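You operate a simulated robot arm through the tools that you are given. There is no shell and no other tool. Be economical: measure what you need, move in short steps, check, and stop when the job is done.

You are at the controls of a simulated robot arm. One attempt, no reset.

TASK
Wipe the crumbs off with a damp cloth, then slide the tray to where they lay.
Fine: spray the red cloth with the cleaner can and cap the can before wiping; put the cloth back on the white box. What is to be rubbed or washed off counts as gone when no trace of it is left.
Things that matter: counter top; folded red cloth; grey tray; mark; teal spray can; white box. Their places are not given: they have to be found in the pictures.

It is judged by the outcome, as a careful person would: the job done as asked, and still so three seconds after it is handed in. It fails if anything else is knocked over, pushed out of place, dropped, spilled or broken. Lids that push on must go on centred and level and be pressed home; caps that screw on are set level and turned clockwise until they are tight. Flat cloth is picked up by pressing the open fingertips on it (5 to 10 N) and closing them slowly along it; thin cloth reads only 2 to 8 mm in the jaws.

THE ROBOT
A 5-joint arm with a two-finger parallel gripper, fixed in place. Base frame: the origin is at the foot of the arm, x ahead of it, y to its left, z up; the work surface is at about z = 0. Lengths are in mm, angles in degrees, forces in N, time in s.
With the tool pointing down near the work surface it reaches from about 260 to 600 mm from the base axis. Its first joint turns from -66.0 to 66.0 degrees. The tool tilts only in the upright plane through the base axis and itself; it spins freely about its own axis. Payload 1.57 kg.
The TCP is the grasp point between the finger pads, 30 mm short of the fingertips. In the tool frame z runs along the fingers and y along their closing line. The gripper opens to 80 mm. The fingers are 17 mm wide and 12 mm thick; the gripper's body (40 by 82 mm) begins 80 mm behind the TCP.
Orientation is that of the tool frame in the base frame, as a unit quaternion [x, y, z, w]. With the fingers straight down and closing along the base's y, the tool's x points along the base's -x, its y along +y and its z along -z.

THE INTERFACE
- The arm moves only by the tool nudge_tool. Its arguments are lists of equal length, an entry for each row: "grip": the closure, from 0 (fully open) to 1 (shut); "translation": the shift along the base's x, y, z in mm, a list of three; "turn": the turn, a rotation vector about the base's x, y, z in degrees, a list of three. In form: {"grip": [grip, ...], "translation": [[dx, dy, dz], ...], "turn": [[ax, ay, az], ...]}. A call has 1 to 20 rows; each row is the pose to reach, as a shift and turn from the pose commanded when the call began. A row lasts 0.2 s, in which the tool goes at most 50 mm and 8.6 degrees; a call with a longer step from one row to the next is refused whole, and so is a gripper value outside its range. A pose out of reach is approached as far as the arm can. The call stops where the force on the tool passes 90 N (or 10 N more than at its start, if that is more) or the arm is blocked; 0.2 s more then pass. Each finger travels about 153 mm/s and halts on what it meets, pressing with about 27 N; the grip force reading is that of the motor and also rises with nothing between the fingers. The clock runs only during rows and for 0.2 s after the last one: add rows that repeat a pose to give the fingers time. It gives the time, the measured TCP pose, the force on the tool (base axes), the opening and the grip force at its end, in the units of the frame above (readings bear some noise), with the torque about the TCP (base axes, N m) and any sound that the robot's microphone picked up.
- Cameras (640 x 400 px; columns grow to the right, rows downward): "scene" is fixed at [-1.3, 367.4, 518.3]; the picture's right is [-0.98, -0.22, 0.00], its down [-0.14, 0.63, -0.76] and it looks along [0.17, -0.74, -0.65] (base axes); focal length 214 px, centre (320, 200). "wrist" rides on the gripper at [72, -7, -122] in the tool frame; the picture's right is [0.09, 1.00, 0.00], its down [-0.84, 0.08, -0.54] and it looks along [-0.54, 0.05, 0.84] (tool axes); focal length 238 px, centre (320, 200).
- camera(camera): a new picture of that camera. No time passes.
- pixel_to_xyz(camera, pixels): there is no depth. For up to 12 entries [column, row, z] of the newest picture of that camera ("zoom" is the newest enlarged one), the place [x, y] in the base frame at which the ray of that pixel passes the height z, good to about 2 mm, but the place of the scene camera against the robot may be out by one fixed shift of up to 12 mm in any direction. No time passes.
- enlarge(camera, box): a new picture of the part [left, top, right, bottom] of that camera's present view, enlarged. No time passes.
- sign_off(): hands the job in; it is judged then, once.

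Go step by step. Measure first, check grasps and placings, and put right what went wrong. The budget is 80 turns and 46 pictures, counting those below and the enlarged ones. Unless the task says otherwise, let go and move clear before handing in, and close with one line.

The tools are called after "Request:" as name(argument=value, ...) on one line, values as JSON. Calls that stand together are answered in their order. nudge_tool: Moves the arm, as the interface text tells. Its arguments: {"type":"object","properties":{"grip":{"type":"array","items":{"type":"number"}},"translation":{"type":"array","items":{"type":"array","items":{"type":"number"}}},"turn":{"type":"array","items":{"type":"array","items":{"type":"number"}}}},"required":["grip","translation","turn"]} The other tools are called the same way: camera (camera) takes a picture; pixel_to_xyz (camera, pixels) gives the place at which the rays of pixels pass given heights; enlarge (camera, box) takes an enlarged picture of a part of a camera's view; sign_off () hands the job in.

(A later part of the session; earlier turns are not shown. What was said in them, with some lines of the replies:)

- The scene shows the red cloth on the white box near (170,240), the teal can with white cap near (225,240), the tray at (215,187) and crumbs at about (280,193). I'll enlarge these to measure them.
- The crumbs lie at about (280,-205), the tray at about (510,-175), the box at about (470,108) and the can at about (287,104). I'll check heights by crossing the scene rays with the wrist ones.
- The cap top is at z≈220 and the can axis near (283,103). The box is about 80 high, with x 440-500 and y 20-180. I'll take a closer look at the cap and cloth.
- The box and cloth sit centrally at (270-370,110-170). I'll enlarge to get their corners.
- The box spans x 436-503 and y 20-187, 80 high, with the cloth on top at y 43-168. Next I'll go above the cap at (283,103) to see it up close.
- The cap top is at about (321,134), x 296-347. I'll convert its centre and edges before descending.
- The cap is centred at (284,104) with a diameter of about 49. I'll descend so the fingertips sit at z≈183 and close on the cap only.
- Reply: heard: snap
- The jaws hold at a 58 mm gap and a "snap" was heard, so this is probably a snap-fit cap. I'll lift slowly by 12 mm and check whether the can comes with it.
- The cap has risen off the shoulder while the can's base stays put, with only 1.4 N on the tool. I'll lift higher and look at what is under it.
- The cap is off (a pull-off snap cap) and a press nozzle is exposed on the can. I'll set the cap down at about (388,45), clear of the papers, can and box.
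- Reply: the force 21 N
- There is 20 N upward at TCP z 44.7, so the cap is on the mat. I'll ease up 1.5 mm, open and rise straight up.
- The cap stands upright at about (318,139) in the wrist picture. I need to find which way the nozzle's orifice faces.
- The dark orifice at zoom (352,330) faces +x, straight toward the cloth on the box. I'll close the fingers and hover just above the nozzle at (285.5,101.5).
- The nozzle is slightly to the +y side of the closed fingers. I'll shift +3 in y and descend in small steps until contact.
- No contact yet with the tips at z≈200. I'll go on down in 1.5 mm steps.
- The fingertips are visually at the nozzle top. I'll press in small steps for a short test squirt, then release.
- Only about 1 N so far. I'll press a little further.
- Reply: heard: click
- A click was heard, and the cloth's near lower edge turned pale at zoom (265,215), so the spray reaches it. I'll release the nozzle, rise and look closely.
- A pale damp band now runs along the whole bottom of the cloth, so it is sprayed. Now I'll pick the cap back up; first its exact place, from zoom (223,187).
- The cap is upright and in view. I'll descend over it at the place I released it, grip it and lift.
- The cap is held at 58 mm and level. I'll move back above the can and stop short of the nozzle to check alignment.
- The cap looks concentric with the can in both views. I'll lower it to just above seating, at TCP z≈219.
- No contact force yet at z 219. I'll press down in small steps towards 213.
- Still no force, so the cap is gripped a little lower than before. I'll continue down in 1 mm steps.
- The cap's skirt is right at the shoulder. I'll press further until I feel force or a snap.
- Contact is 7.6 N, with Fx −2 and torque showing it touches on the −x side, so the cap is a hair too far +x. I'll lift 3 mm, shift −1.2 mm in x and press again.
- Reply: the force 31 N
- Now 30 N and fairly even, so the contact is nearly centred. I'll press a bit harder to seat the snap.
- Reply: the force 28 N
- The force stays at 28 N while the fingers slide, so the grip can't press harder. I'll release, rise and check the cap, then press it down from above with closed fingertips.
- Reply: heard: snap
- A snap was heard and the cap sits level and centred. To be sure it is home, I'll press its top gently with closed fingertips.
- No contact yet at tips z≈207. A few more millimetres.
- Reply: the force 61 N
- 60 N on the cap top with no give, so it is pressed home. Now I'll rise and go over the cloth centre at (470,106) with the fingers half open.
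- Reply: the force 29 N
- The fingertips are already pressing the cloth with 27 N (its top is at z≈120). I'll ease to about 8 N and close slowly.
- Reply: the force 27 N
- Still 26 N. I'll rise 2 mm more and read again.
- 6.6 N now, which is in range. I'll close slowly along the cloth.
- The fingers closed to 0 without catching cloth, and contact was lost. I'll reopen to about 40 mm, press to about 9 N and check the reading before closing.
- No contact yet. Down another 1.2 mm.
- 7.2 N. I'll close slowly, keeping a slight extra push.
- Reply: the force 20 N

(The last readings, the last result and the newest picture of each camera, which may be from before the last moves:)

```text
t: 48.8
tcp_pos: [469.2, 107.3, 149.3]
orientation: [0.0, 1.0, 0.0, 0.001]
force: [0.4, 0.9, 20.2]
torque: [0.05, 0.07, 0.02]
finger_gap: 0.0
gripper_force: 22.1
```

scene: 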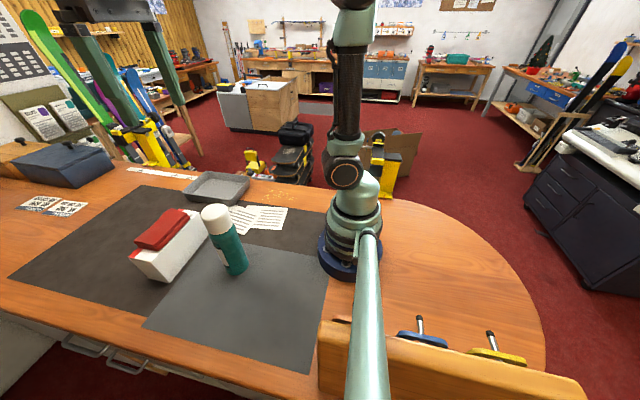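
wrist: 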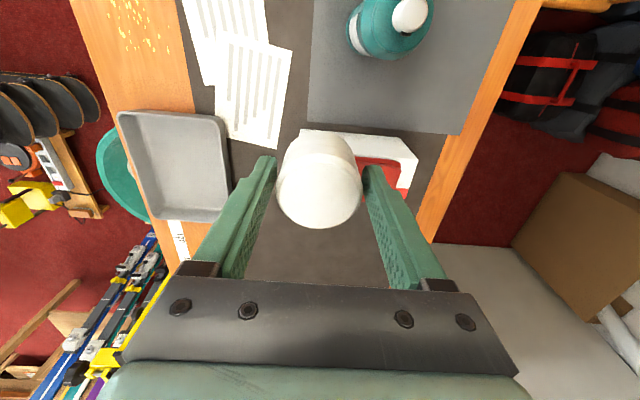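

It closed to 0 again, so this folded cloth is a thick pad (top z≈119) rather than a thin sheet. I'll rise and measure it for gripping across its narrow side.

Request:
nudge_tool(grip=[1, 0.5, 0, 0, 0, 0], translation=[[0, 0, 10], [0, 0, 40], [-25, 0, 80], [-50, 0, 120], [-60, 0, 130], [-60, 0, 130]], turn=[[0, 0, 0], [0, 0, 0], [0, 0, 0], [0, 0, 0], [0, 0, 0], [0, 0, 0]])

Request:
enlarge(camera="wrist", box=[220, 90, 420, 215])

```text
t: 50.2
tcp_pos: [409.7, 107.2, 276.4]
orientation: [0.0, 1.0, 0.0, 0.0]
force: [-0.8, -0.5, -0.1]
torque: [0.0, -0.01, 0.03]
finger_gap: 80.0
gripper_force: 0.1
```

```text
3.20 times, centred on (320, 152) of wrist
```

zoom: 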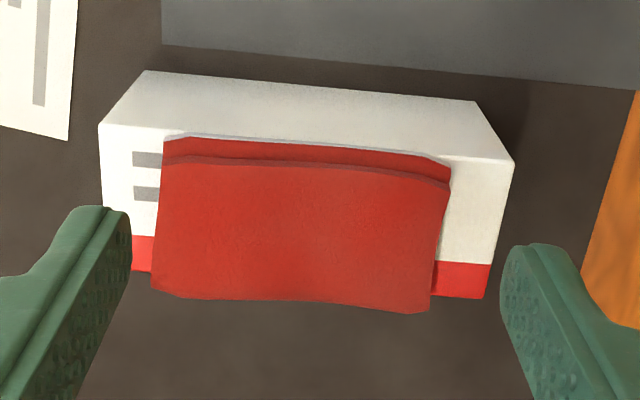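

I'll convert box and cloth corners at several heights to pin down the geometry.

Request:
pixel_to_xyz(camera="zoom", pixels=[[145, 72, 0], [475, 102, 0], [100, 126, 80], [513, 160, 80], [100, 126, 95], [513, 160, 95], [488, 299, 95], [165, 162, 118], [448, 188, 118], [152, 290, 118], [430, 312, 118], [190, 138, 100]])

```text
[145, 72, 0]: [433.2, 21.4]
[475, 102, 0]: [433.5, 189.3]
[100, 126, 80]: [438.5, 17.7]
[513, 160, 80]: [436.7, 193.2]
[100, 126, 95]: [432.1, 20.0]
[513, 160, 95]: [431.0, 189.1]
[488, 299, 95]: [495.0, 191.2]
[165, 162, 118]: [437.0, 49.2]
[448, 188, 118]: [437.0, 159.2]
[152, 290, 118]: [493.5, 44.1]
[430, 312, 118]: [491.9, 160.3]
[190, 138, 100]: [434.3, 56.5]
```

The box top is at about 90 (x 433-496) and the cloth is a pad with x 435-493, y 47-160, z 90-118. I'll spin the tool −90° so the fingers close along x across its 58 mm width, hovering above.

Request:
nudge_tool(grip=[0, 0, 0, 0, 0, 0, 0, 0, 0, 0, 0, 0, 0, 0], translation=[[10, 0, 0], [20, 0, 0], [30, -1, 0], [40, -1, 0], [50, -1.9, 0], [55.1, -1.9, 0], [55.1, -1.9, 0], [55.1, -1.9, 0], [55.1, -1.9, 0], [55.1, -1.9, -30], [55.1, -1.9, -60], [55.1, -1.9, -90], [55.1, -1.9, -110], [55.1, -1.9, -110]], turn=[[0, 0, -8], [0, 0, -16], [0, 0, -24], [0, 0, -32], [0, 0, -40], [0, 0, -48], [0, 0, -56], [0, 0, -64], [0, 0, -72], [0, 0, -80], [0, 0, -88], [0, 0, -90], [0, 0, -90], [0, 0, -90]])

Request:
enlarge(camera="scene", box=[110, 170, 260, 280])

```text
t: 53.2
tcp_pos: [466.0, 104.6, 168.4]
orientation: [0.707, 0.708, 0.0, 0.001]
force: [0.2, 0.5, -0.5]
torque: [0.01, 0.0, 0.01]
finger_gap: 80.1
gripper_force: 0.0
```

```text
3.64 times, centred on (185, 225) of scene
```

zoom: 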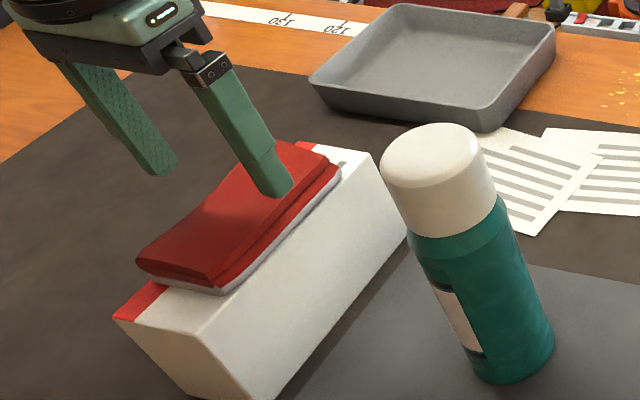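

The fingers straddle the pad with clearance. I'll lower to tips z≈100, just above the box top, without closing yet.

Request:
nudge_tool(grip=[0, 0, 0, 0, 0], translation=[[0, 0, -12], [0, 0, -22], [0, 0, -32], [0, 0, -39], [0, 0, -39]], turn=[[0, 0, 0], [0, 0, 0], [0, 0, 0], [0, 0, 0], [0, 0, 0]])

Request:
enlarge(camera="scene", box=[130, 190, 230, 280])

```text
t: 54.4
tcp_pos: [464.8, 105.1, 131.3]
orientation: [0.707, 0.707, 0.0, -0.001]
force: [0.5, -0.1, -0.3]
torque: [0.01, 0.02, 0.03]
finger_gap: 79.8
gripper_force: 0.0
```

```text
4.44 times, centred on (180, 235) of scene
```

zoom: 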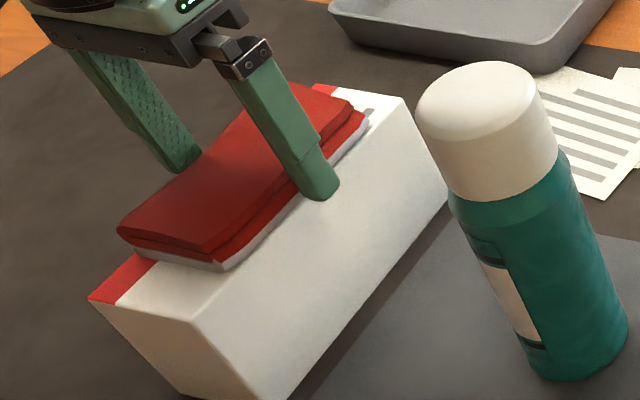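

The fingers are on both sides of the pad near its base. I'll close slowly, then lift 60 mm.

Request:
nudge_tool(grip=[0.1, 0.2, 0.3, 0.4, 0.5, 0.6, 0.7, 0.8, 0.9, 1, 1, 1, 1, 1, 1], translation=[[0, 0, 0], [0, 0, 0], [0, 0, 0], [0, 0, 0], [0, 0, 0], [0, 0, 0], [0, 0, 0], [0, 0, 0], [0, 0, 0], [0, 0, 0], [0, 0, 0], [0, 0, 0], [0, 0, 10], [0, 0, 40], [0, 0, 40]], turn=[[0, 0, 0], [0, 0, 0], [0, 0, 0], [0, 0, 0], [0, 0, 0], [0, 0, 0], [0, 0, 0], [0, 0, 0], [0, 0, 0], [0, 0, 0], [0, 0, 0], [0, 0, 0], [0, 0, 0], [0, 0, 0], [0, 0, 0]])

Request:
enlarge(camera="scene", box=[110, 160, 270, 280])

```text
t: 57.6
tcp_pos: [464.8, 104.4, 170.5]
orientation: [0.708, 0.707, 0.0, 0.0]
force: [-0.5, -0.1, -0.8]
torque: [0.0, 0.01, 0.0]
finger_gap: 66.8
gripper_force: 27.3
```

```text
3.33 times, centred on (190, 220) of scene
```

zoom: 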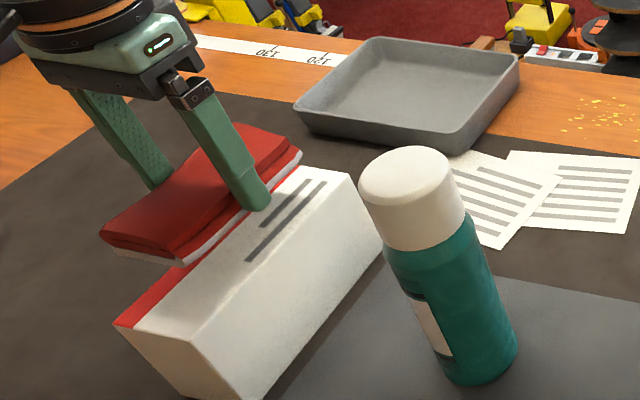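

The cloth is held (gap 66.8) with its damp underside down, and the bottom sits about 40 below the TCP. I'll carry it over to hover beside the crumbs and take a look.

Request:
nudge_tool(grip=[1, 1, 1, 1, 1, 1, 1, 1, 1, 1, 1, 1, 1], translation=[[0, 0, 30], [0, 0, 60], [-18, -32, 60], [-36, -64, 60], [-54, -96, 60], [-72, -128, 60], [-90, -160, 60], [-108, -192, 60], [-126, -224, 60], [-144, -256, 60], [-160, -288, 60], [-175, -319, 60], [-175, -319, 60]], turn=[[0, 0, 0], [0, 0, 0], [0, 0, 0], [0, 0, 0], [0, 0, 0], [0, 0, 0], [0, 0, 0], [0, 0, 0], [0, 0, 0], [0, 0, 0], [0, 0, 0], [0, 0, 0], [0, 0, 0]])

Request:
camera(camera="wrist")

```text
t: 60.4
tcp_pos: [288.5, -214.8, 231.2]
orientation: [0.707, 0.707, 0.0, 0.0]
force: [-0.7, -0.2, 0.1]
torque: [0.01, -0.04, 0.0]
finger_gap: 67.0
gripper_force: 27.4
```

```text
8 pictures are left
```

wrist: 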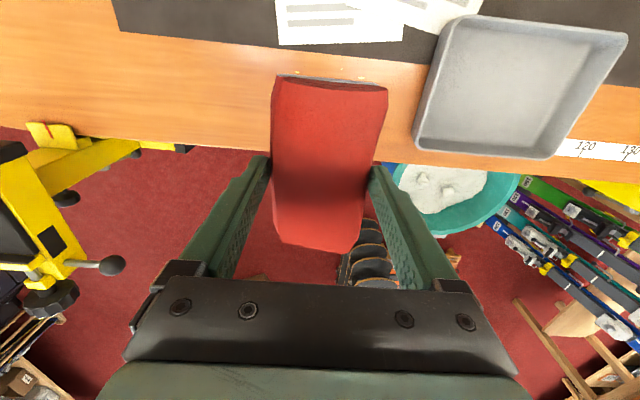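

The pad hides most crumbs, but I can measure the paper edges (280,45),(403,40), the mat edge, the counter edge and the tray corners here.

Request:
pixel_to_xyz(camera="wrist", pixels=[[280, 45, 0], [403, 40, 0], [295, 73, 0], [360, 75, 0], [200, 148, 0], [400, 165, 0], [418, 148, 0], [550, 158, 0], [445, 20, 40], [628, 36, 40], [250, 50, 0], [418, 145, 20]])

```text
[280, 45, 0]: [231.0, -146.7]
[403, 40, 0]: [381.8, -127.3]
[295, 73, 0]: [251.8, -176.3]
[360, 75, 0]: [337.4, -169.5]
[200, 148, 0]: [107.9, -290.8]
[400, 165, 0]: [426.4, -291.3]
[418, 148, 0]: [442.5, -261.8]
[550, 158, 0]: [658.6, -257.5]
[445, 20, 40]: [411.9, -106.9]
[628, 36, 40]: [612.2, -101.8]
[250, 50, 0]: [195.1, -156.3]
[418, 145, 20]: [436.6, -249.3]
```

The counter edge is at y −291, the paper edge at y −147 to −127, and crumbs reach y≈−169. I'll start at x≈188 and y=−216 and lower the pad to just above the counter.

Request:
nudge_tool(grip=[1, 1, 1, 1, 1, 1, 1, 1, 1, 1], translation=[[-35, 0, 0], [-70, 0, 0], [-102, -1, 0], [-102, -1, -40], [-102, -1, -80], [-102, -1, -120], [-102, -1, -150], [-102, -1, -175], [-102, -1, -184], [-102, -1, -184]], turn=[[0, 0, 0], [0, 0, 0], [0, 0, 0], [0, 0, 0], [0, 0, 0], [0, 0, 0], [0, 0, 0], [0, 0, 0], [0, 0, 0], [0, 0, 0]])

```text
t: 62.6
tcp_pos: [188.1, -219.5, 46.9]
orientation: [0.707, 0.707, 0.0, 0.0]
force: [0.6, -0.2, 0.4]
torque: [0.01, 0.01, 0.03]
finger_gap: 66.9
gripper_force: 27.4
```

No contact at z 46.9. I'll step down to feel the counter.

Request:
nudge_tool(grip=[1, 1, 1, 1, 1, 1], translation=[[0, 0, -1.5], [0, 0, -3], [0, 0, -4.5], [0, 0, -6], [0, 0, -7], [0, 0, -7]], turn=[[0, 0, 0], [0, 0, 0], [0, 0, 0], [0, 0, 0], [0, 0, 0], [0, 0, 0]])

```text
t: 64.0
tcp_pos: [187.4, -215.1, 40.5]
orientation: [0.707, 0.707, 0.0, 0.0]
force: [0.7, 0.4, -0.2]
torque: [-0.02, -0.02, -0.01]
finger_gap: 66.7
gripper_force: 27.1
```

Request:
nudge_tool(grip=[1, 1, 1, 1, 1], translation=[[0, 0, -1], [0, 0, -2], [0, 0, -3], [0, 0, -4], [0, 0, -4]], turn=[[0, 0, 0], [0, 0, 0], [0, 0, 0], [0, 0, 0], [0, 0, 0]])

```text
t: 65.2
tcp_pos: [188.7, -216.0, 36.2]
orientation: [0.707, 0.707, 0.0, 0.0]
force: [0.5, -1.1, -0.3]
torque: [-0.02, 0.02, 0.0]
finger_gap: 66.9
gripper_force: 27.0
```

Still free at z 36. I'll continue cautiously, as the fingertips are at about 6 mm.

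Request:
nudge_tool(grip=[1, 1, 1, 1], translation=[[0, 0, -1], [0, 0, -2], [0, 0, -2.5], [0, 0, -2.5]], turn=[[0, 0, 0], [0, 0, 0], [0, 0, 0], [0, 0, 0]])

Request:
enlarge(camera="scene", box=[230, 140, 360, 230])

```text
t: 66.2
tcp_pos: [189.3, -217.4, 31.8]
orientation: [0.707, 0.707, 0.0, 0.001]
force: [-4.1, -0.3, 34.1]
torque: [-0.01, 0.18, -0.01]
finger_gap: 67.0
gripper_force: 26.8
```

```text
4.44 times, centred on (295, 185) of scene
```

zoom: 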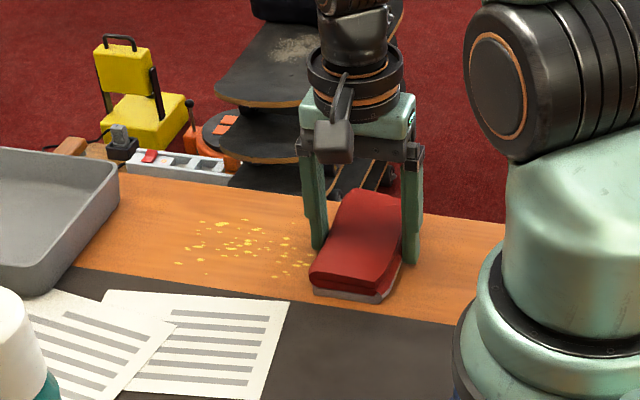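

Contact is 34 N. I'll ease to about 15-20 N and sweep in +x across the crumbs, then back.

Request:
nudge_tool(grip=[1, 1, 1, 1, 1, 1, 1, 1, 1, 1, 1, 1, 1, 1], translation=[[0, 0, 1.2], [14, 0, 1.2], [28, 0, 1.2], [42, 0, 1.2], [56, 0, 1.2], [70, 0, 1.2], [84, 0, 1.2], [98, 0, 1.2], [112, 0, 1.2], [126, 0, 1.2], [140, 0, 1.2], [154, 0, 1.2], [164, 0, 1.2], [164, 0, 1.2]], turn=[[0, 0, 0], [0, 0, 0], [0, 0, 0], [0, 0, 0], [0, 0, 0], [0, 0, 0], [0, 0, 0], [0, 0, 0], [0, 0, 0], [0, 0, 0], [0, 0, 0], [0, 0, 0], [0, 0, 0], [0, 0, 0]])

```text
t: 69.2
tcp_pos: [351.5, -215.5, 36.1]
orientation: [0.707, 0.707, 0.0, 0.0]
force: [-0.4, 0.1, 0.1]
torque: [-0.02, 0.01, 0.02]
finger_gap: 66.9
gripper_force: 27.1
```

Force fell to zero, so contact was lost part way. I'll press down again to cmd ≈33 and check the force before sweeping back.

Request:
nudge_tool(grip=[1, 1, 1], translation=[[0, 0, -1], [0, 0, -1.3], [0, 0, -1.3]], turn=[[0, 0, 0], [0, 0, 0], [0, 0, 0]])

```text
t: 70.0
tcp_pos: [351.1, -214.8, 33.7]
orientation: [0.707, 0.707, 0.0, 0.0]
force: [-1.3, 0.9, -0.3]
torque: [0.01, 0.02, 0.03]
finger_gap: 66.9
gripper_force: 26.8
```

Request:
nudge_tool(grip=[1, 1, 1, 1], translation=[[0, 0, -0.7], [0, 0, -1.4], [0, 0, -2], [0, 0, -2]], turn=[[0, 0, 0], [0, 0, 0], [0, 0, 0], [0, 0, 0]])

```text
t: 71.0
tcp_pos: [351.8, -215.0, 33.4]
orientation: [0.707, 0.707, 0.0, 0.0]
force: [-9.9, 2.3, 33.4]
torque: [0.09, 0.39, 0.01]
finger_gap: 67.0
gripper_force: 26.8
```

33 N here at cmd 30.8 (versus 32.9 at the other end). I'll sweep back along that slope so the pressure stays even.

Request:
nudge_tool(grip=[1, 1, 1, 1, 1, 1, 1, 1, 1, 1, 1, 1, 1, 1, 1], translation=[[-12, 0, 0.2], [-24, 0, 0.3], [-36, 0, 0.5], [-48, 0, 0.6], [-60, 0, 0.8], [-72, 0, 0.9], [-84, 0, 1.1], [-96, 0, 1.2], [-108, 0, 1.4], [-120, 0, 1.5], [-132, 0, 1.7], [-144, 0, 1.8], [-156, 0, 2.0], [-164, 0, 2.1], [-164, 0, 2.1]], turn=[[0, 0, 0], [0, 0, 0], [0, 0, 0], [0, 0, 0], [0, 0, 0], [0, 0, 0], [0, 0, 0], [0, 0, 0], [0, 0, 0], [0, 0, 0], [0, 0, 0], [0, 0, 0], [0, 0, 0], [0, 0, 0], [0, 0, 0]])

Request:
enlarge(camera="scene", box=[230, 160, 330, 230])

```text
t: 74.2
tcp_pos: [188.3, -216.4, 32.4]
orientation: [0.707, 0.707, 0.001, 0.0]
force: [0.0, 0.0, 0.2]
torque: [0.02, -0.02, 0.0]
finger_gap: 66.9
gripper_force: 27.2
```

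```text
5.71 times, centred on (280, 195) of scene
```

zoom: 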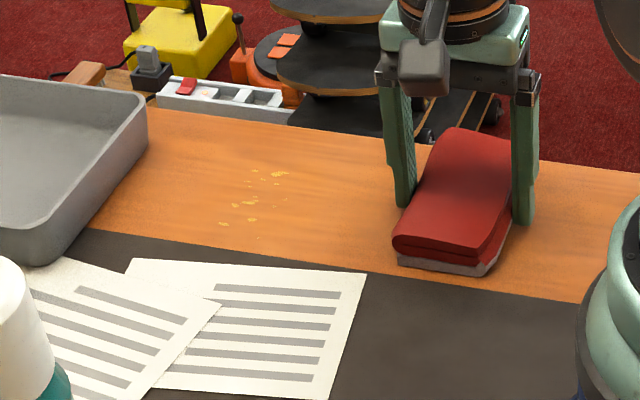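

Most crumbs are gone; a few remain around zoom (225-290,170-225), i.e. x≈300-340. I'll go back there, press and scrub more firmly.

Request:
pixel_to_xyz(camera="zoom", pixels=[[280, 172, 0], [222, 224, 0], [240, 204, 0], [258, 238, 0], [360, 350, 0], [365, 272, 0], [400, 262, 0], [425, 270, 0]])

Request:
nudge_tool(grip=[1, 1, 1, 1, 1, 1, 1, 1, 1], translation=[[20, 0, 1], [50, 0, 1], [80, 0, 1], [100, 0, 1], [115, 0, 0], [115, 0, -1], [115, 0, -2], [115, 0, -2.6], [115, 0, -2.6]], turn=[[0, 0, 0], [0, 0, 0], [0, 0, 0], [0, 0, 0], [0, 0, 0], [0, 0, 0], [0, 0, 0], [0, 0, 0], [0, 0, 0]])

```text
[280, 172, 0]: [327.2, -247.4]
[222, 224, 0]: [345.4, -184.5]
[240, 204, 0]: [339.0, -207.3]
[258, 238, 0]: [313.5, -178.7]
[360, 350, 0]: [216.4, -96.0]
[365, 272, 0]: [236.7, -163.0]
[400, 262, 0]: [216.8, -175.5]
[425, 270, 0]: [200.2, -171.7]
```

```text
t: 76.2
tcp_pos: [303.2, -216.0, 32.3]
orientation: [0.707, 0.708, 0.0, 0.0]
force: [-5.2, -0.2, 15.9]
torque: [0.12, 0.13, 0.0]
finger_gap: 67.2
gripper_force: 26.7
```

16 N here. I'll scrub back and forth between x≈300 and 362, 3 mm closer to the mat, keeping the pressure up.

Request:
nudge_tool(grip=[1, 1, 1, 1, 1, 1, 1, 1, 1, 1, 1, 1, 1, 1, 1, 1, 1, 1, 1, 1], translation=[[10, 1, -0.3], [20, 2, -0.5], [30, 3, -0.6], [40, 3, -0.8], [50, 3, -0.9], [59, 3, -1], [50, 3, -1], [40, 3, -0.9], [30, 3, -0.8], [20, 3, -0.7], [10, 3, -0.6], [0, 3, -0.5], [-10, 3, -0.4], [0, 3, -0.5], [12, 3, -0.7], [24, 3, -0.8], [36, 3, -1], [48, 3, -1.1], [59, 3, -1.2], [59, 3, -1.2]], turn=[[0, 0, 0], [0, 0, 0], [0, 0, 0], [0, 0, 0], [0, 0, 0], [0, 0, 0], [0, 0, 0], [0, 0, 0], [0, 0, 0], [0, 0, 0], [0, 0, 0], [0, 0, 0], [0, 0, 0], [0, 0, 0], [0, 0, 0], [0, 0, 0], [0, 0, 0], [0, 0, 0], [0, 0, 0], [0, 0, 0]])

```text
t: 77.4
tcp_pos: [343.1, -212.6, 31.9]
orientation: [0.711, 0.704, -0.002, -0.008]
force: [-0.7, -0.5, 6.0]
torque: [-0.36, -0.16, -0.08]
finger_gap: 66.9
gripper_force: 26.8
stopped in row 5: the force on the tool passed its limit at 99 N (the readings are from after the stop); the commanded pose is now the measured one
```

The sweep stopped on a 99 N spike at x≈343; perhaps the fingertips touched the counter or the pad caught the mat edge. I'll look.

Request:
enlarge(camera="scene", box=[215, 150, 315, 225])

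```text
5.33 times, centred on (265, 188) of scene
```

zoom: 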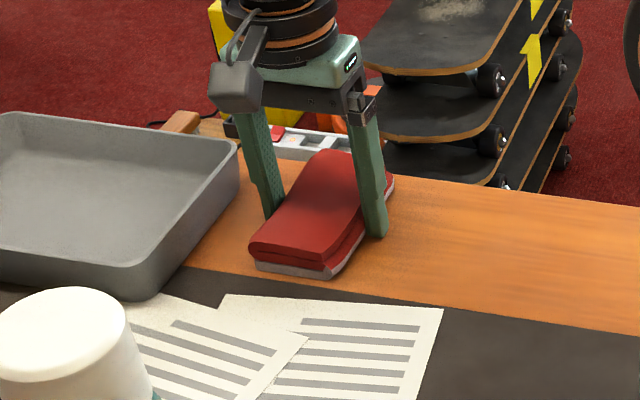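

Nothing has been struck: tray and papers look undisturbed, and the pad is still gripped. I'll continue at a slightly higher level with a gentler press, moving 2 mm away from the mat.

Request:
nudge_tool(grip=[1, 1, 1, 1, 1, 1, 1, 1, 1, 1, 1, 1], translation=[[0, 0, 1], [5, -1.5, 0], [10, -1.5, -0.3], [18, -1.5, -0.4], [10, -1.5, -0.3], [0, -1.5, -0.2], [-12, -1.5, 0], [-24, -1.5, 0.1], [-36, -1.5, 0.2], [-48, -1.5, 0.4], [-60, -1.5, 0.5], [-60, -1.5, 0.5]], turn=[[0, 0, 0], [0, 0, 0], [0, 0, 0], [0, 0, 0], [0, 0, 0], [0, 0, 0], [0, 0, 0], [0, 0, 0], [0, 0, 0], [0, 0, 0], [0, 0, 0], [0, 0, 0]])

```text
t: 80.0
tcp_pos: [283.4, -215.4, 29.7]
orientation: [0.71, 0.704, -0.001, -0.008]
force: [8.0, -0.2, 10.4]
torque: [-0.22, -0.7, 0.15]
finger_gap: 67.0
gripper_force: 27.1
```

Contact held with about 10 N. I'll correct the roughly 1° tilt, lift clear and check the spot.

Request:
nudge_tool(grip=[1, 1, 1, 1], translation=[[0, 0, 20], [-40, 0, 50], [-80, 0, 80], [-80, 0, 80]], turn=[[-0.5, -0.8, 0.5], [-0.5, -0.8, 0.5], [-0.5, -0.8, 0.5], [-0.5, -0.8, 0.5]])

Request:
enlarge(camera="scene", box=[225, 155, 325, 225])

```text
t: 81.0
tcp_pos: [201.8, -211.9, 114.0]
orientation: [0.707, 0.707, 0.0, -0.001]
force: [-0.1, 0.0, -0.5]
torque: [0.04, 0.01, -0.02]
finger_gap: 66.9
gripper_force: 27.0
```

```text
5.71 times, centred on (275, 190) of scene
```

zoom: 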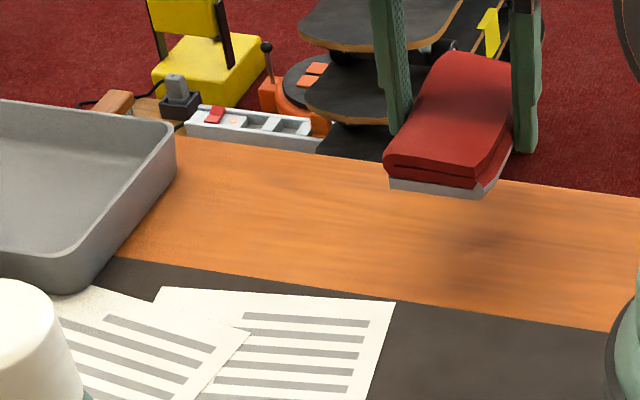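

No trace of crumbs is left. Now I'll carry the cloth back over the white box.

Request:
nudge_tool(grip=[1, 1, 1, 1, 1, 1, 1, 1, 1, 1, 1, 1, 1, 1, 1, 1, 1], translation=[[0, 0, 40], [0, 0, 80], [0, 0, 118], [26, 32, 118], [52, 64, 118], [78, 95, 118], [104, 127, 118], [131, 159, 118], [157, 191, 118], [183, 223, 118], [210, 254, 118], [236, 286, 118], [262, 318, 118], [262, 318, 118], [262, 318, 80], [262, 318, 45], [262, 318, 45]], turn=[[0, 0, 0], [0, 0, 0], [0, 0, 0], [0, 0, 0], [0, 0, 0], [0, 0, 0], [0, 0, 0], [0, 0, 0], [0, 0, 0], [0, 0, 0], [0, 0, 0], [0, 0, 0], [0, 0, 0], [0, 0, 0], [0, 0, 0], [0, 0, 0], [0, 0, 0]])

Request:
enlarge(camera="scene", box=[110, 170, 260, 290])

```text
t: 84.6
tcp_pos: [465.5, 101.2, 155.2]
orientation: [0.708, 0.707, 0.0, 0.0]
force: [-0.4, -0.2, -0.3]
torque: [0.02, 0.02, 0.02]
finger_gap: 66.9
gripper_force: 27.0
```

```text
3.33 times, centred on (185, 230) of scene
```

zoom: 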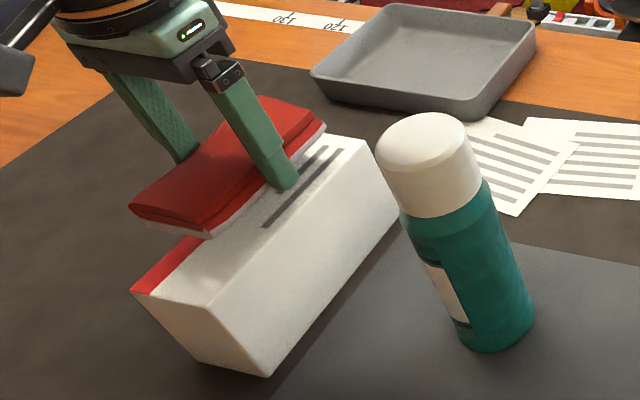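

The pad is over the box. I'll lower it near contact.

Request:
nudge_tool(grip=[1, 1, 1, 1, 1], translation=[[0, 0, -12], [0, 0, -22], [0, 0, -26], [0, 0, -28], [0, 0, -28]], turn=[[0, 0, 0], [0, 0, 0], [0, 0, 0], [0, 0, 0], [0, 0, 0]])

```text
t: 85.8
tcp_pos: [465.8, 103.5, 127.9]
orientation: [0.707, 0.707, -0.001, 0.0]
force: [-0.9, -0.5, -1.4]
torque: [0.0, 0.01, 0.02]
finger_gap: 66.8
gripper_force: 27.5
```

Request:
nudge_tool(grip=[1, 1, 1, 1, 1], translation=[[0, 0, -1], [0, 0, -2], [0, 0, -3], [0, 0, -4], [0, 0, -4]], turn=[[0, 0, 0], [0, 0, 0], [0, 0, 0], [0, 0, 0], [0, 0, 0]])

```text
t: 87.0
tcp_pos: [466.6, 104.4, 124.9]
orientation: [0.707, 0.707, 0.001, 0.001]
force: [-7.8, 3.9, 19.1]
torque: [0.48, 0.23, 0.07]
finger_gap: 67.0
gripper_force: 26.9
```

19 N, so the cloth rests on the box top. I'll ease 1 mm, open and rise straight up.

Request:
nudge_tool(grip=[1, 0.5, 0, 0, 0, 0, 0, 0, 0], translation=[[0, 0, 1], [0, 0, 1], [0, 0, 1], [0, 0, 1], [0, 0, 1], [0, 0, 25], [0, 0, 65], [0, 0, 105], [0, 0, 105]], turn=[[0, 0, 0], [0, 0, 0], [0, 0, 0], [0, 0, 0], [0, 0, 0], [0, 0, 0], [0, 0, 0], [0, 0, 0], [0, 0, 0]])

Request:
camera(camera="scene")

```text
t: 89.0
tcp_pos: [465.3, 103.4, 230.0]
orientation: [0.708, 0.707, 0.0, -0.001]
force: [-1.3, -0.7, 0.0]
torque: [-0.03, -0.03, -0.01]
finger_gap: 80.1
gripper_force: 0.1
```

```text
2 pictures are left
```

scene: 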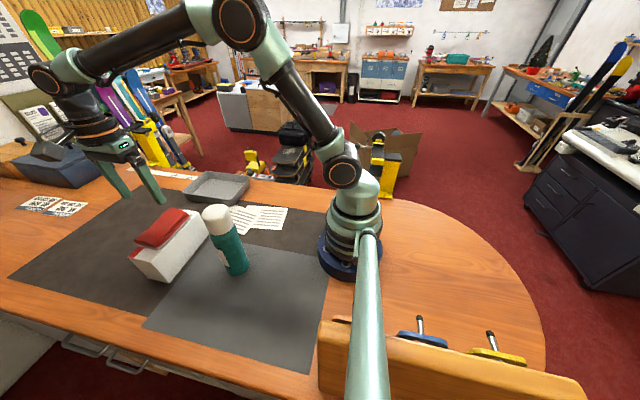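

The cloth lies back on the box and nothing else has moved. Next, the tray: I'll move so the wrist camera sees it whole and measure it.

Request:
nudge_tool(grip=[0, 0, 0, 0, 0, 0, 0], translation=[[8, -30, 35], [16, -65, 70], [25, -100, 70], [34, -135, 70], [42, -170, 70], [50, -194, 70], [50, -194, 70]], turn=[[0, 0, 0], [0, 0, 0], [0, 0, 0], [0, 0, 0], [0, 0, 0], [0, 0, 0], [0, 0, 0]])

Request:
enlarge(camera="wrist", box=[200, 40, 440, 240])

```text
refused: row 2 steps farther than a row can; nothing moved
```

```text
2.00 times, centred on (320, 140) of wrist
```

zoom: 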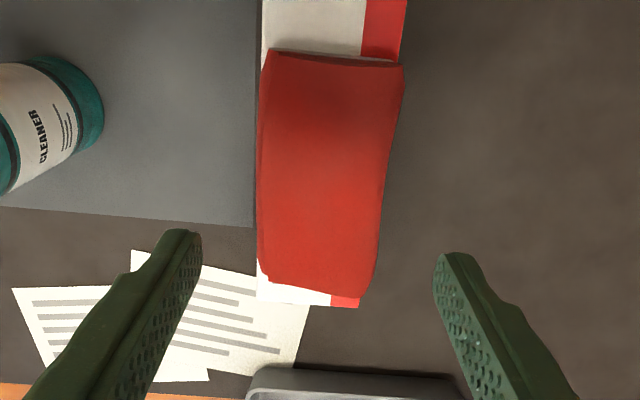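

That move was refused (a step was too long), but this view shows the cloth sitting properly on the box. I'll redo the move in shorter steps and read what this view gives on the tray's near wall.

Request:
pixel_to_xyz(camera="zoom", pixels=[[252, 368, 0], [462, 378, 0], [246, 392, 40], [468, 396, 40], [208, 370, 0], [305, 345, 0]])

Request:
nudge_tool(grip=[0, 0, 0, 0, 0, 0, 0, 0, 0], translation=[[0, 0, 35], [4, -25, 70], [12, -60, 70], [20, -95, 70], [28, -130, 70], [36, -160, 70], [44, -180, 70], [50, -194, 70], [50, -194, 70]], turn=[[0, 0, 0], [0, 0, 0], [0, 0, 0], [0, 0, 0], [0, 0, 0], [0, 0, 0], [0, 0, 0], [0, 0, 0], [0, 0, 0]])

```text
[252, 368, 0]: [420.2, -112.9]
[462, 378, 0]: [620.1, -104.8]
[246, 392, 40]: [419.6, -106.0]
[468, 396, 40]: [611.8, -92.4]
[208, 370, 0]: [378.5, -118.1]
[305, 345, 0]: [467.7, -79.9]
```

```text
t: 91.0
tcp_pos: [514.9, -92.1, 298.1]
orientation: [0.707, 0.707, -0.001, -0.001]
force: [0.2, -0.1, -0.4]
torque: [-0.02, 0.01, -0.01]
finger_gap: 79.9
gripper_force: 0.1
```

The near base edge of the tray runs roughly (420,−113) to (620,−105). Now a view of the whole tray.

Request:
enlarge(camera="wrist", box=[160, 50, 448, 230])

```text
2.22 times, centred on (304, 140) of wrist
```

zoom: 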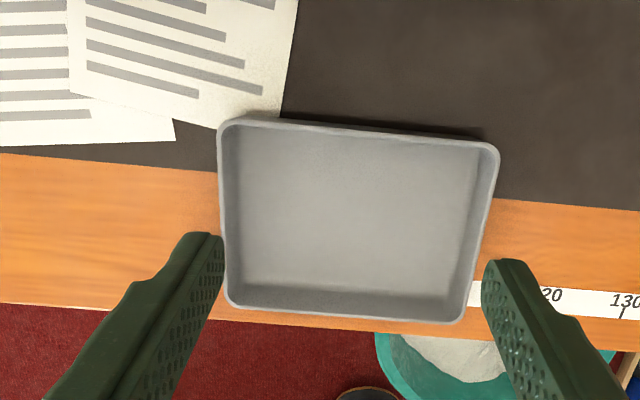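

I'll convert the tray's rim corners, inner floor corners, paper corners and counter edge from this view.

Request:
pixel_to_xyz(camera="zoom", pixels=[[217, 122, 40], [499, 146, 40], [462, 324, 40], [227, 308, 40], [240, 135, 4], [478, 150, 4], [448, 296, 4], [243, 284, 4], [60, 305, 0], [600, 343, 0], [174, 140, 0], [218, 129, 0]])

Request:
pixel_to_xyz(camera="zoom", pixels=[[217, 122, 30], [499, 146, 30], [462, 324, 30], [227, 308, 30], [275, 117, 0], [485, 138, 0], [219, 200, 40], [226, 296, 40], [217, 160, 40], [0, 146, 0], [218, 165, 35], [222, 240, 35]])

```text
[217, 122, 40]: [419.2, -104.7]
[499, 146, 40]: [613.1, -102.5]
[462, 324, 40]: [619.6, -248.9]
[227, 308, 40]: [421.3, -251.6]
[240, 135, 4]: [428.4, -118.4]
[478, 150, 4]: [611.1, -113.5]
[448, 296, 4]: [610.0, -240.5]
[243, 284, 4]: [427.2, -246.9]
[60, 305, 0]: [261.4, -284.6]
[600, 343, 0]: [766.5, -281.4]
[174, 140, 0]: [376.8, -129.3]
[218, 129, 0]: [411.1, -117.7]
```

```text
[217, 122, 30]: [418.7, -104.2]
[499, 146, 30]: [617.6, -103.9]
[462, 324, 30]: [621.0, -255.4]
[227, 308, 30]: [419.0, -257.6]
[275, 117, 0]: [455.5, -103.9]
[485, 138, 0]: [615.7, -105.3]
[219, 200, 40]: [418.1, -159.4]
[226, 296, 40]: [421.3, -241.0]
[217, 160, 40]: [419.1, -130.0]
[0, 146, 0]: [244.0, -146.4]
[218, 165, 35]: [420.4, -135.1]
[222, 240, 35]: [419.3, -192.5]
```

The tray spans x 419-617, y −252 to −104, about 40 high and square to the axes. I'll pinch its −x wall at about (422,−178), one finger inside and one outside, so first I'll descend with open fingers.

Request:
nudge_tool(grip=[0, 0, 0, 0, 0, 0, 0, 0, 0, 0], translation=[[-31, -29, 0], [-62, -58, 0], [-93, -88, 0], [-93, -88, -45], [-93, -88, -90], [-93, -88, -135], [-93, -88, -180], [-93, -88, -220], [-93, -88, -254], [-93, -88, -254]], turn=[[0, 0, 0], [0, 0, 0], [0, 0, 0], [0, 0, 0], [0, 0, 0], [0, 0, 0], [0, 0, 0], [0, 0, 0], [0, 0, 0], [0, 0, 0]])

```text
t: 93.2
tcp_pos: [422.5, -178.6, 46.1]
orientation: [0.707, 0.708, -0.001, -0.001]
force: [0.6, 0.6, -0.4]
torque: [-0.02, 0.0, 0.03]
finger_gap: 80.0
gripper_force: 0.1
```

No contact on the way down. I'll lower 3 mm and close slowly on the wall.

Request:
nudge_tool(grip=[0, 0.2, 0.4, 0.6, 0.7, 0.8, 0.9, 1, 1, 1], translation=[[0, 0, -3], [0, 0, -3], [0, 0, -3], [0, 0, -3], [0, 0, -3], [0, 0, -3], [0, 0, -3], [0, 0, -3], [0, 0, -3], [0, 0, -3]], turn=[[0, 0, 0], [0, 0, 0], [0, 0, 0], [0, 0, 0], [0, 0, 0], [0, 0, 0], [0, 0, 0], [0, 0, 0], [0, 0, 0], [0, 0, 0]])

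```text
t: 95.4
tcp_pos: [423.6, -178.5, 43.7]
orientation: [0.707, 0.707, 0.0, 0.0]
force: [0.0, 0.4, 2.4]
torque: [0.0, -0.68, 0.23]
finger_gap: 5.6
gripper_force: 25.1
```

The wall is pinched (gap 5.6 mm). I'll slide the tray 41 mm in −y first, clear of the papers, then start along −x.

Request:
nudge_tool(grip=[1, 1, 1, 1, 1, 1, 1, 1, 1, 1, 1, 1], translation=[[0, -7, 0], [0, -14, 0], [0, -21, 0], [0, -28, 0], [0, -35, 0], [0, -41, 0], [-8, -41, 0], [-18, -41, 0], [-30, -41, 0], [-42, -41, 0], [-54, -41, 0], [-54, -41, 0]], turn=[[0, 0, 0], [0, 0, 0], [0, 0, 0], [0, 0, 0], [0, 0, 0], [0, 0, 0], [0, 0, 0], [0, 0, 0], [0, 0, 0], [0, 0, 0], [0, 0, 0], [0, 0, 0]])

```text
t: 98.0
tcp_pos: [367.8, -219.2, 42.7]
orientation: [0.708, 0.707, -0.001, -0.001]
force: [4.3, -0.6, 9.5]
torque: [0.02, -0.8, -0.11]
finger_gap: 6.1
gripper_force: 25.6
```

It follows smoothly with low forces. I'll continue the slide in −x to TCP x≈186.

Request:
nudge_tool(grip=[1, 1, 1, 1, 1, 1, 1, 1, 1, 1, 1, 1, 1, 1, 1, 1, 1, 1], translation=[[-8, 0, 0], [-19, 0, 0], [-30, 0, 0], [-41, 0, 0], [-52, 0, 0], [-63, 0, 0], [-74, 0, 0], [-85, 0, 0], [-96, 0, 0], [-107, 0, 0], [-118, 0, 0], [-129, 0, 0], [-140, 0, 0], [-151, 0, 0], [-162, 0, 0], [-173, 0, 0], [-182, 0, 0], [-182, 0, 0]], turn=[[0, 0, 0], [0, 0, 0], [0, 0, 0], [0, 0, 0], [0, 0, 0], [0, 0, 0], [0, 0, 0], [0, 0, 0], [0, 0, 0], [0, 0, 0], [0, 0, 0], [0, 0, 0], [0, 0, 0], [0, 0, 0], [0, 0, 0], [0, 0, 0], [0, 0, 0], [0, 0, 0]])

Request:
camera(camera="scene")

```text
t: 101.8
tcp_pos: [184.7, -220.6, 43.2]
orientation: [0.707, 0.707, -0.001, 0.001]
force: [4.6, -0.9, 15.8]
torque: [-0.1, -0.82, 0.15]
finger_gap: 6.0
gripper_force: 25.8
```

```text
refused: no pictures are left
```

The tray has arrived (TCP 184.7,−220.6, still gripped at 6 mm), and no pictures are left. I'll open, rise straight up and move clear.

Request:
nudge_tool(grip=[0.9, 0.8, 0.6, 0.4, 0.4, 0.4, 0.4, 0.4, 0.4, 0.4, 0.4], translation=[[0, 0, 0.5], [0, 0, 0.5], [0, 0, 0.5], [0, 0, 0.5], [0, 0, 0.5], [0, 0, 25], [0, 0, 65], [0, 0, 105], [0, 0, 145], [0, 0, 185], [0, 0, 185]], turn=[[0, 0, 0], [0, 0, 0], [0, 0, 0], [0, 0, 0], [0, 0, 0], [0, 0, 0], [0, 0, 0], [0, 0, 0], [0, 0, 0], [0, 0, 0], [0, 0, 0]])

```text
t: 104.2
tcp_pos: [187.5, -217.9, 228.4]
orientation: [0.707, 0.707, 0.0, 0.0]
force: [0.5, 1.1, 0.1]
torque: [-0.01, 0.0, -0.01]
finger_gap: 48.1
gripper_force: 0.1
```

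The arm is clear at z 228 with no load on it, and all the steps are done. I'm handing the job in.

Request:
sign_off()

```text
The job is handed in.
```

I sprayed the cloth, pressed the cap back on the can, wiped until the last picture showed no crumbs, put the cloth back on the white box, and slid the tray to where they lay. No pictures were left for the tray's final spot, so that rests on arm readings; its edges may touch a paper corner and overhang the counter by a few mm.
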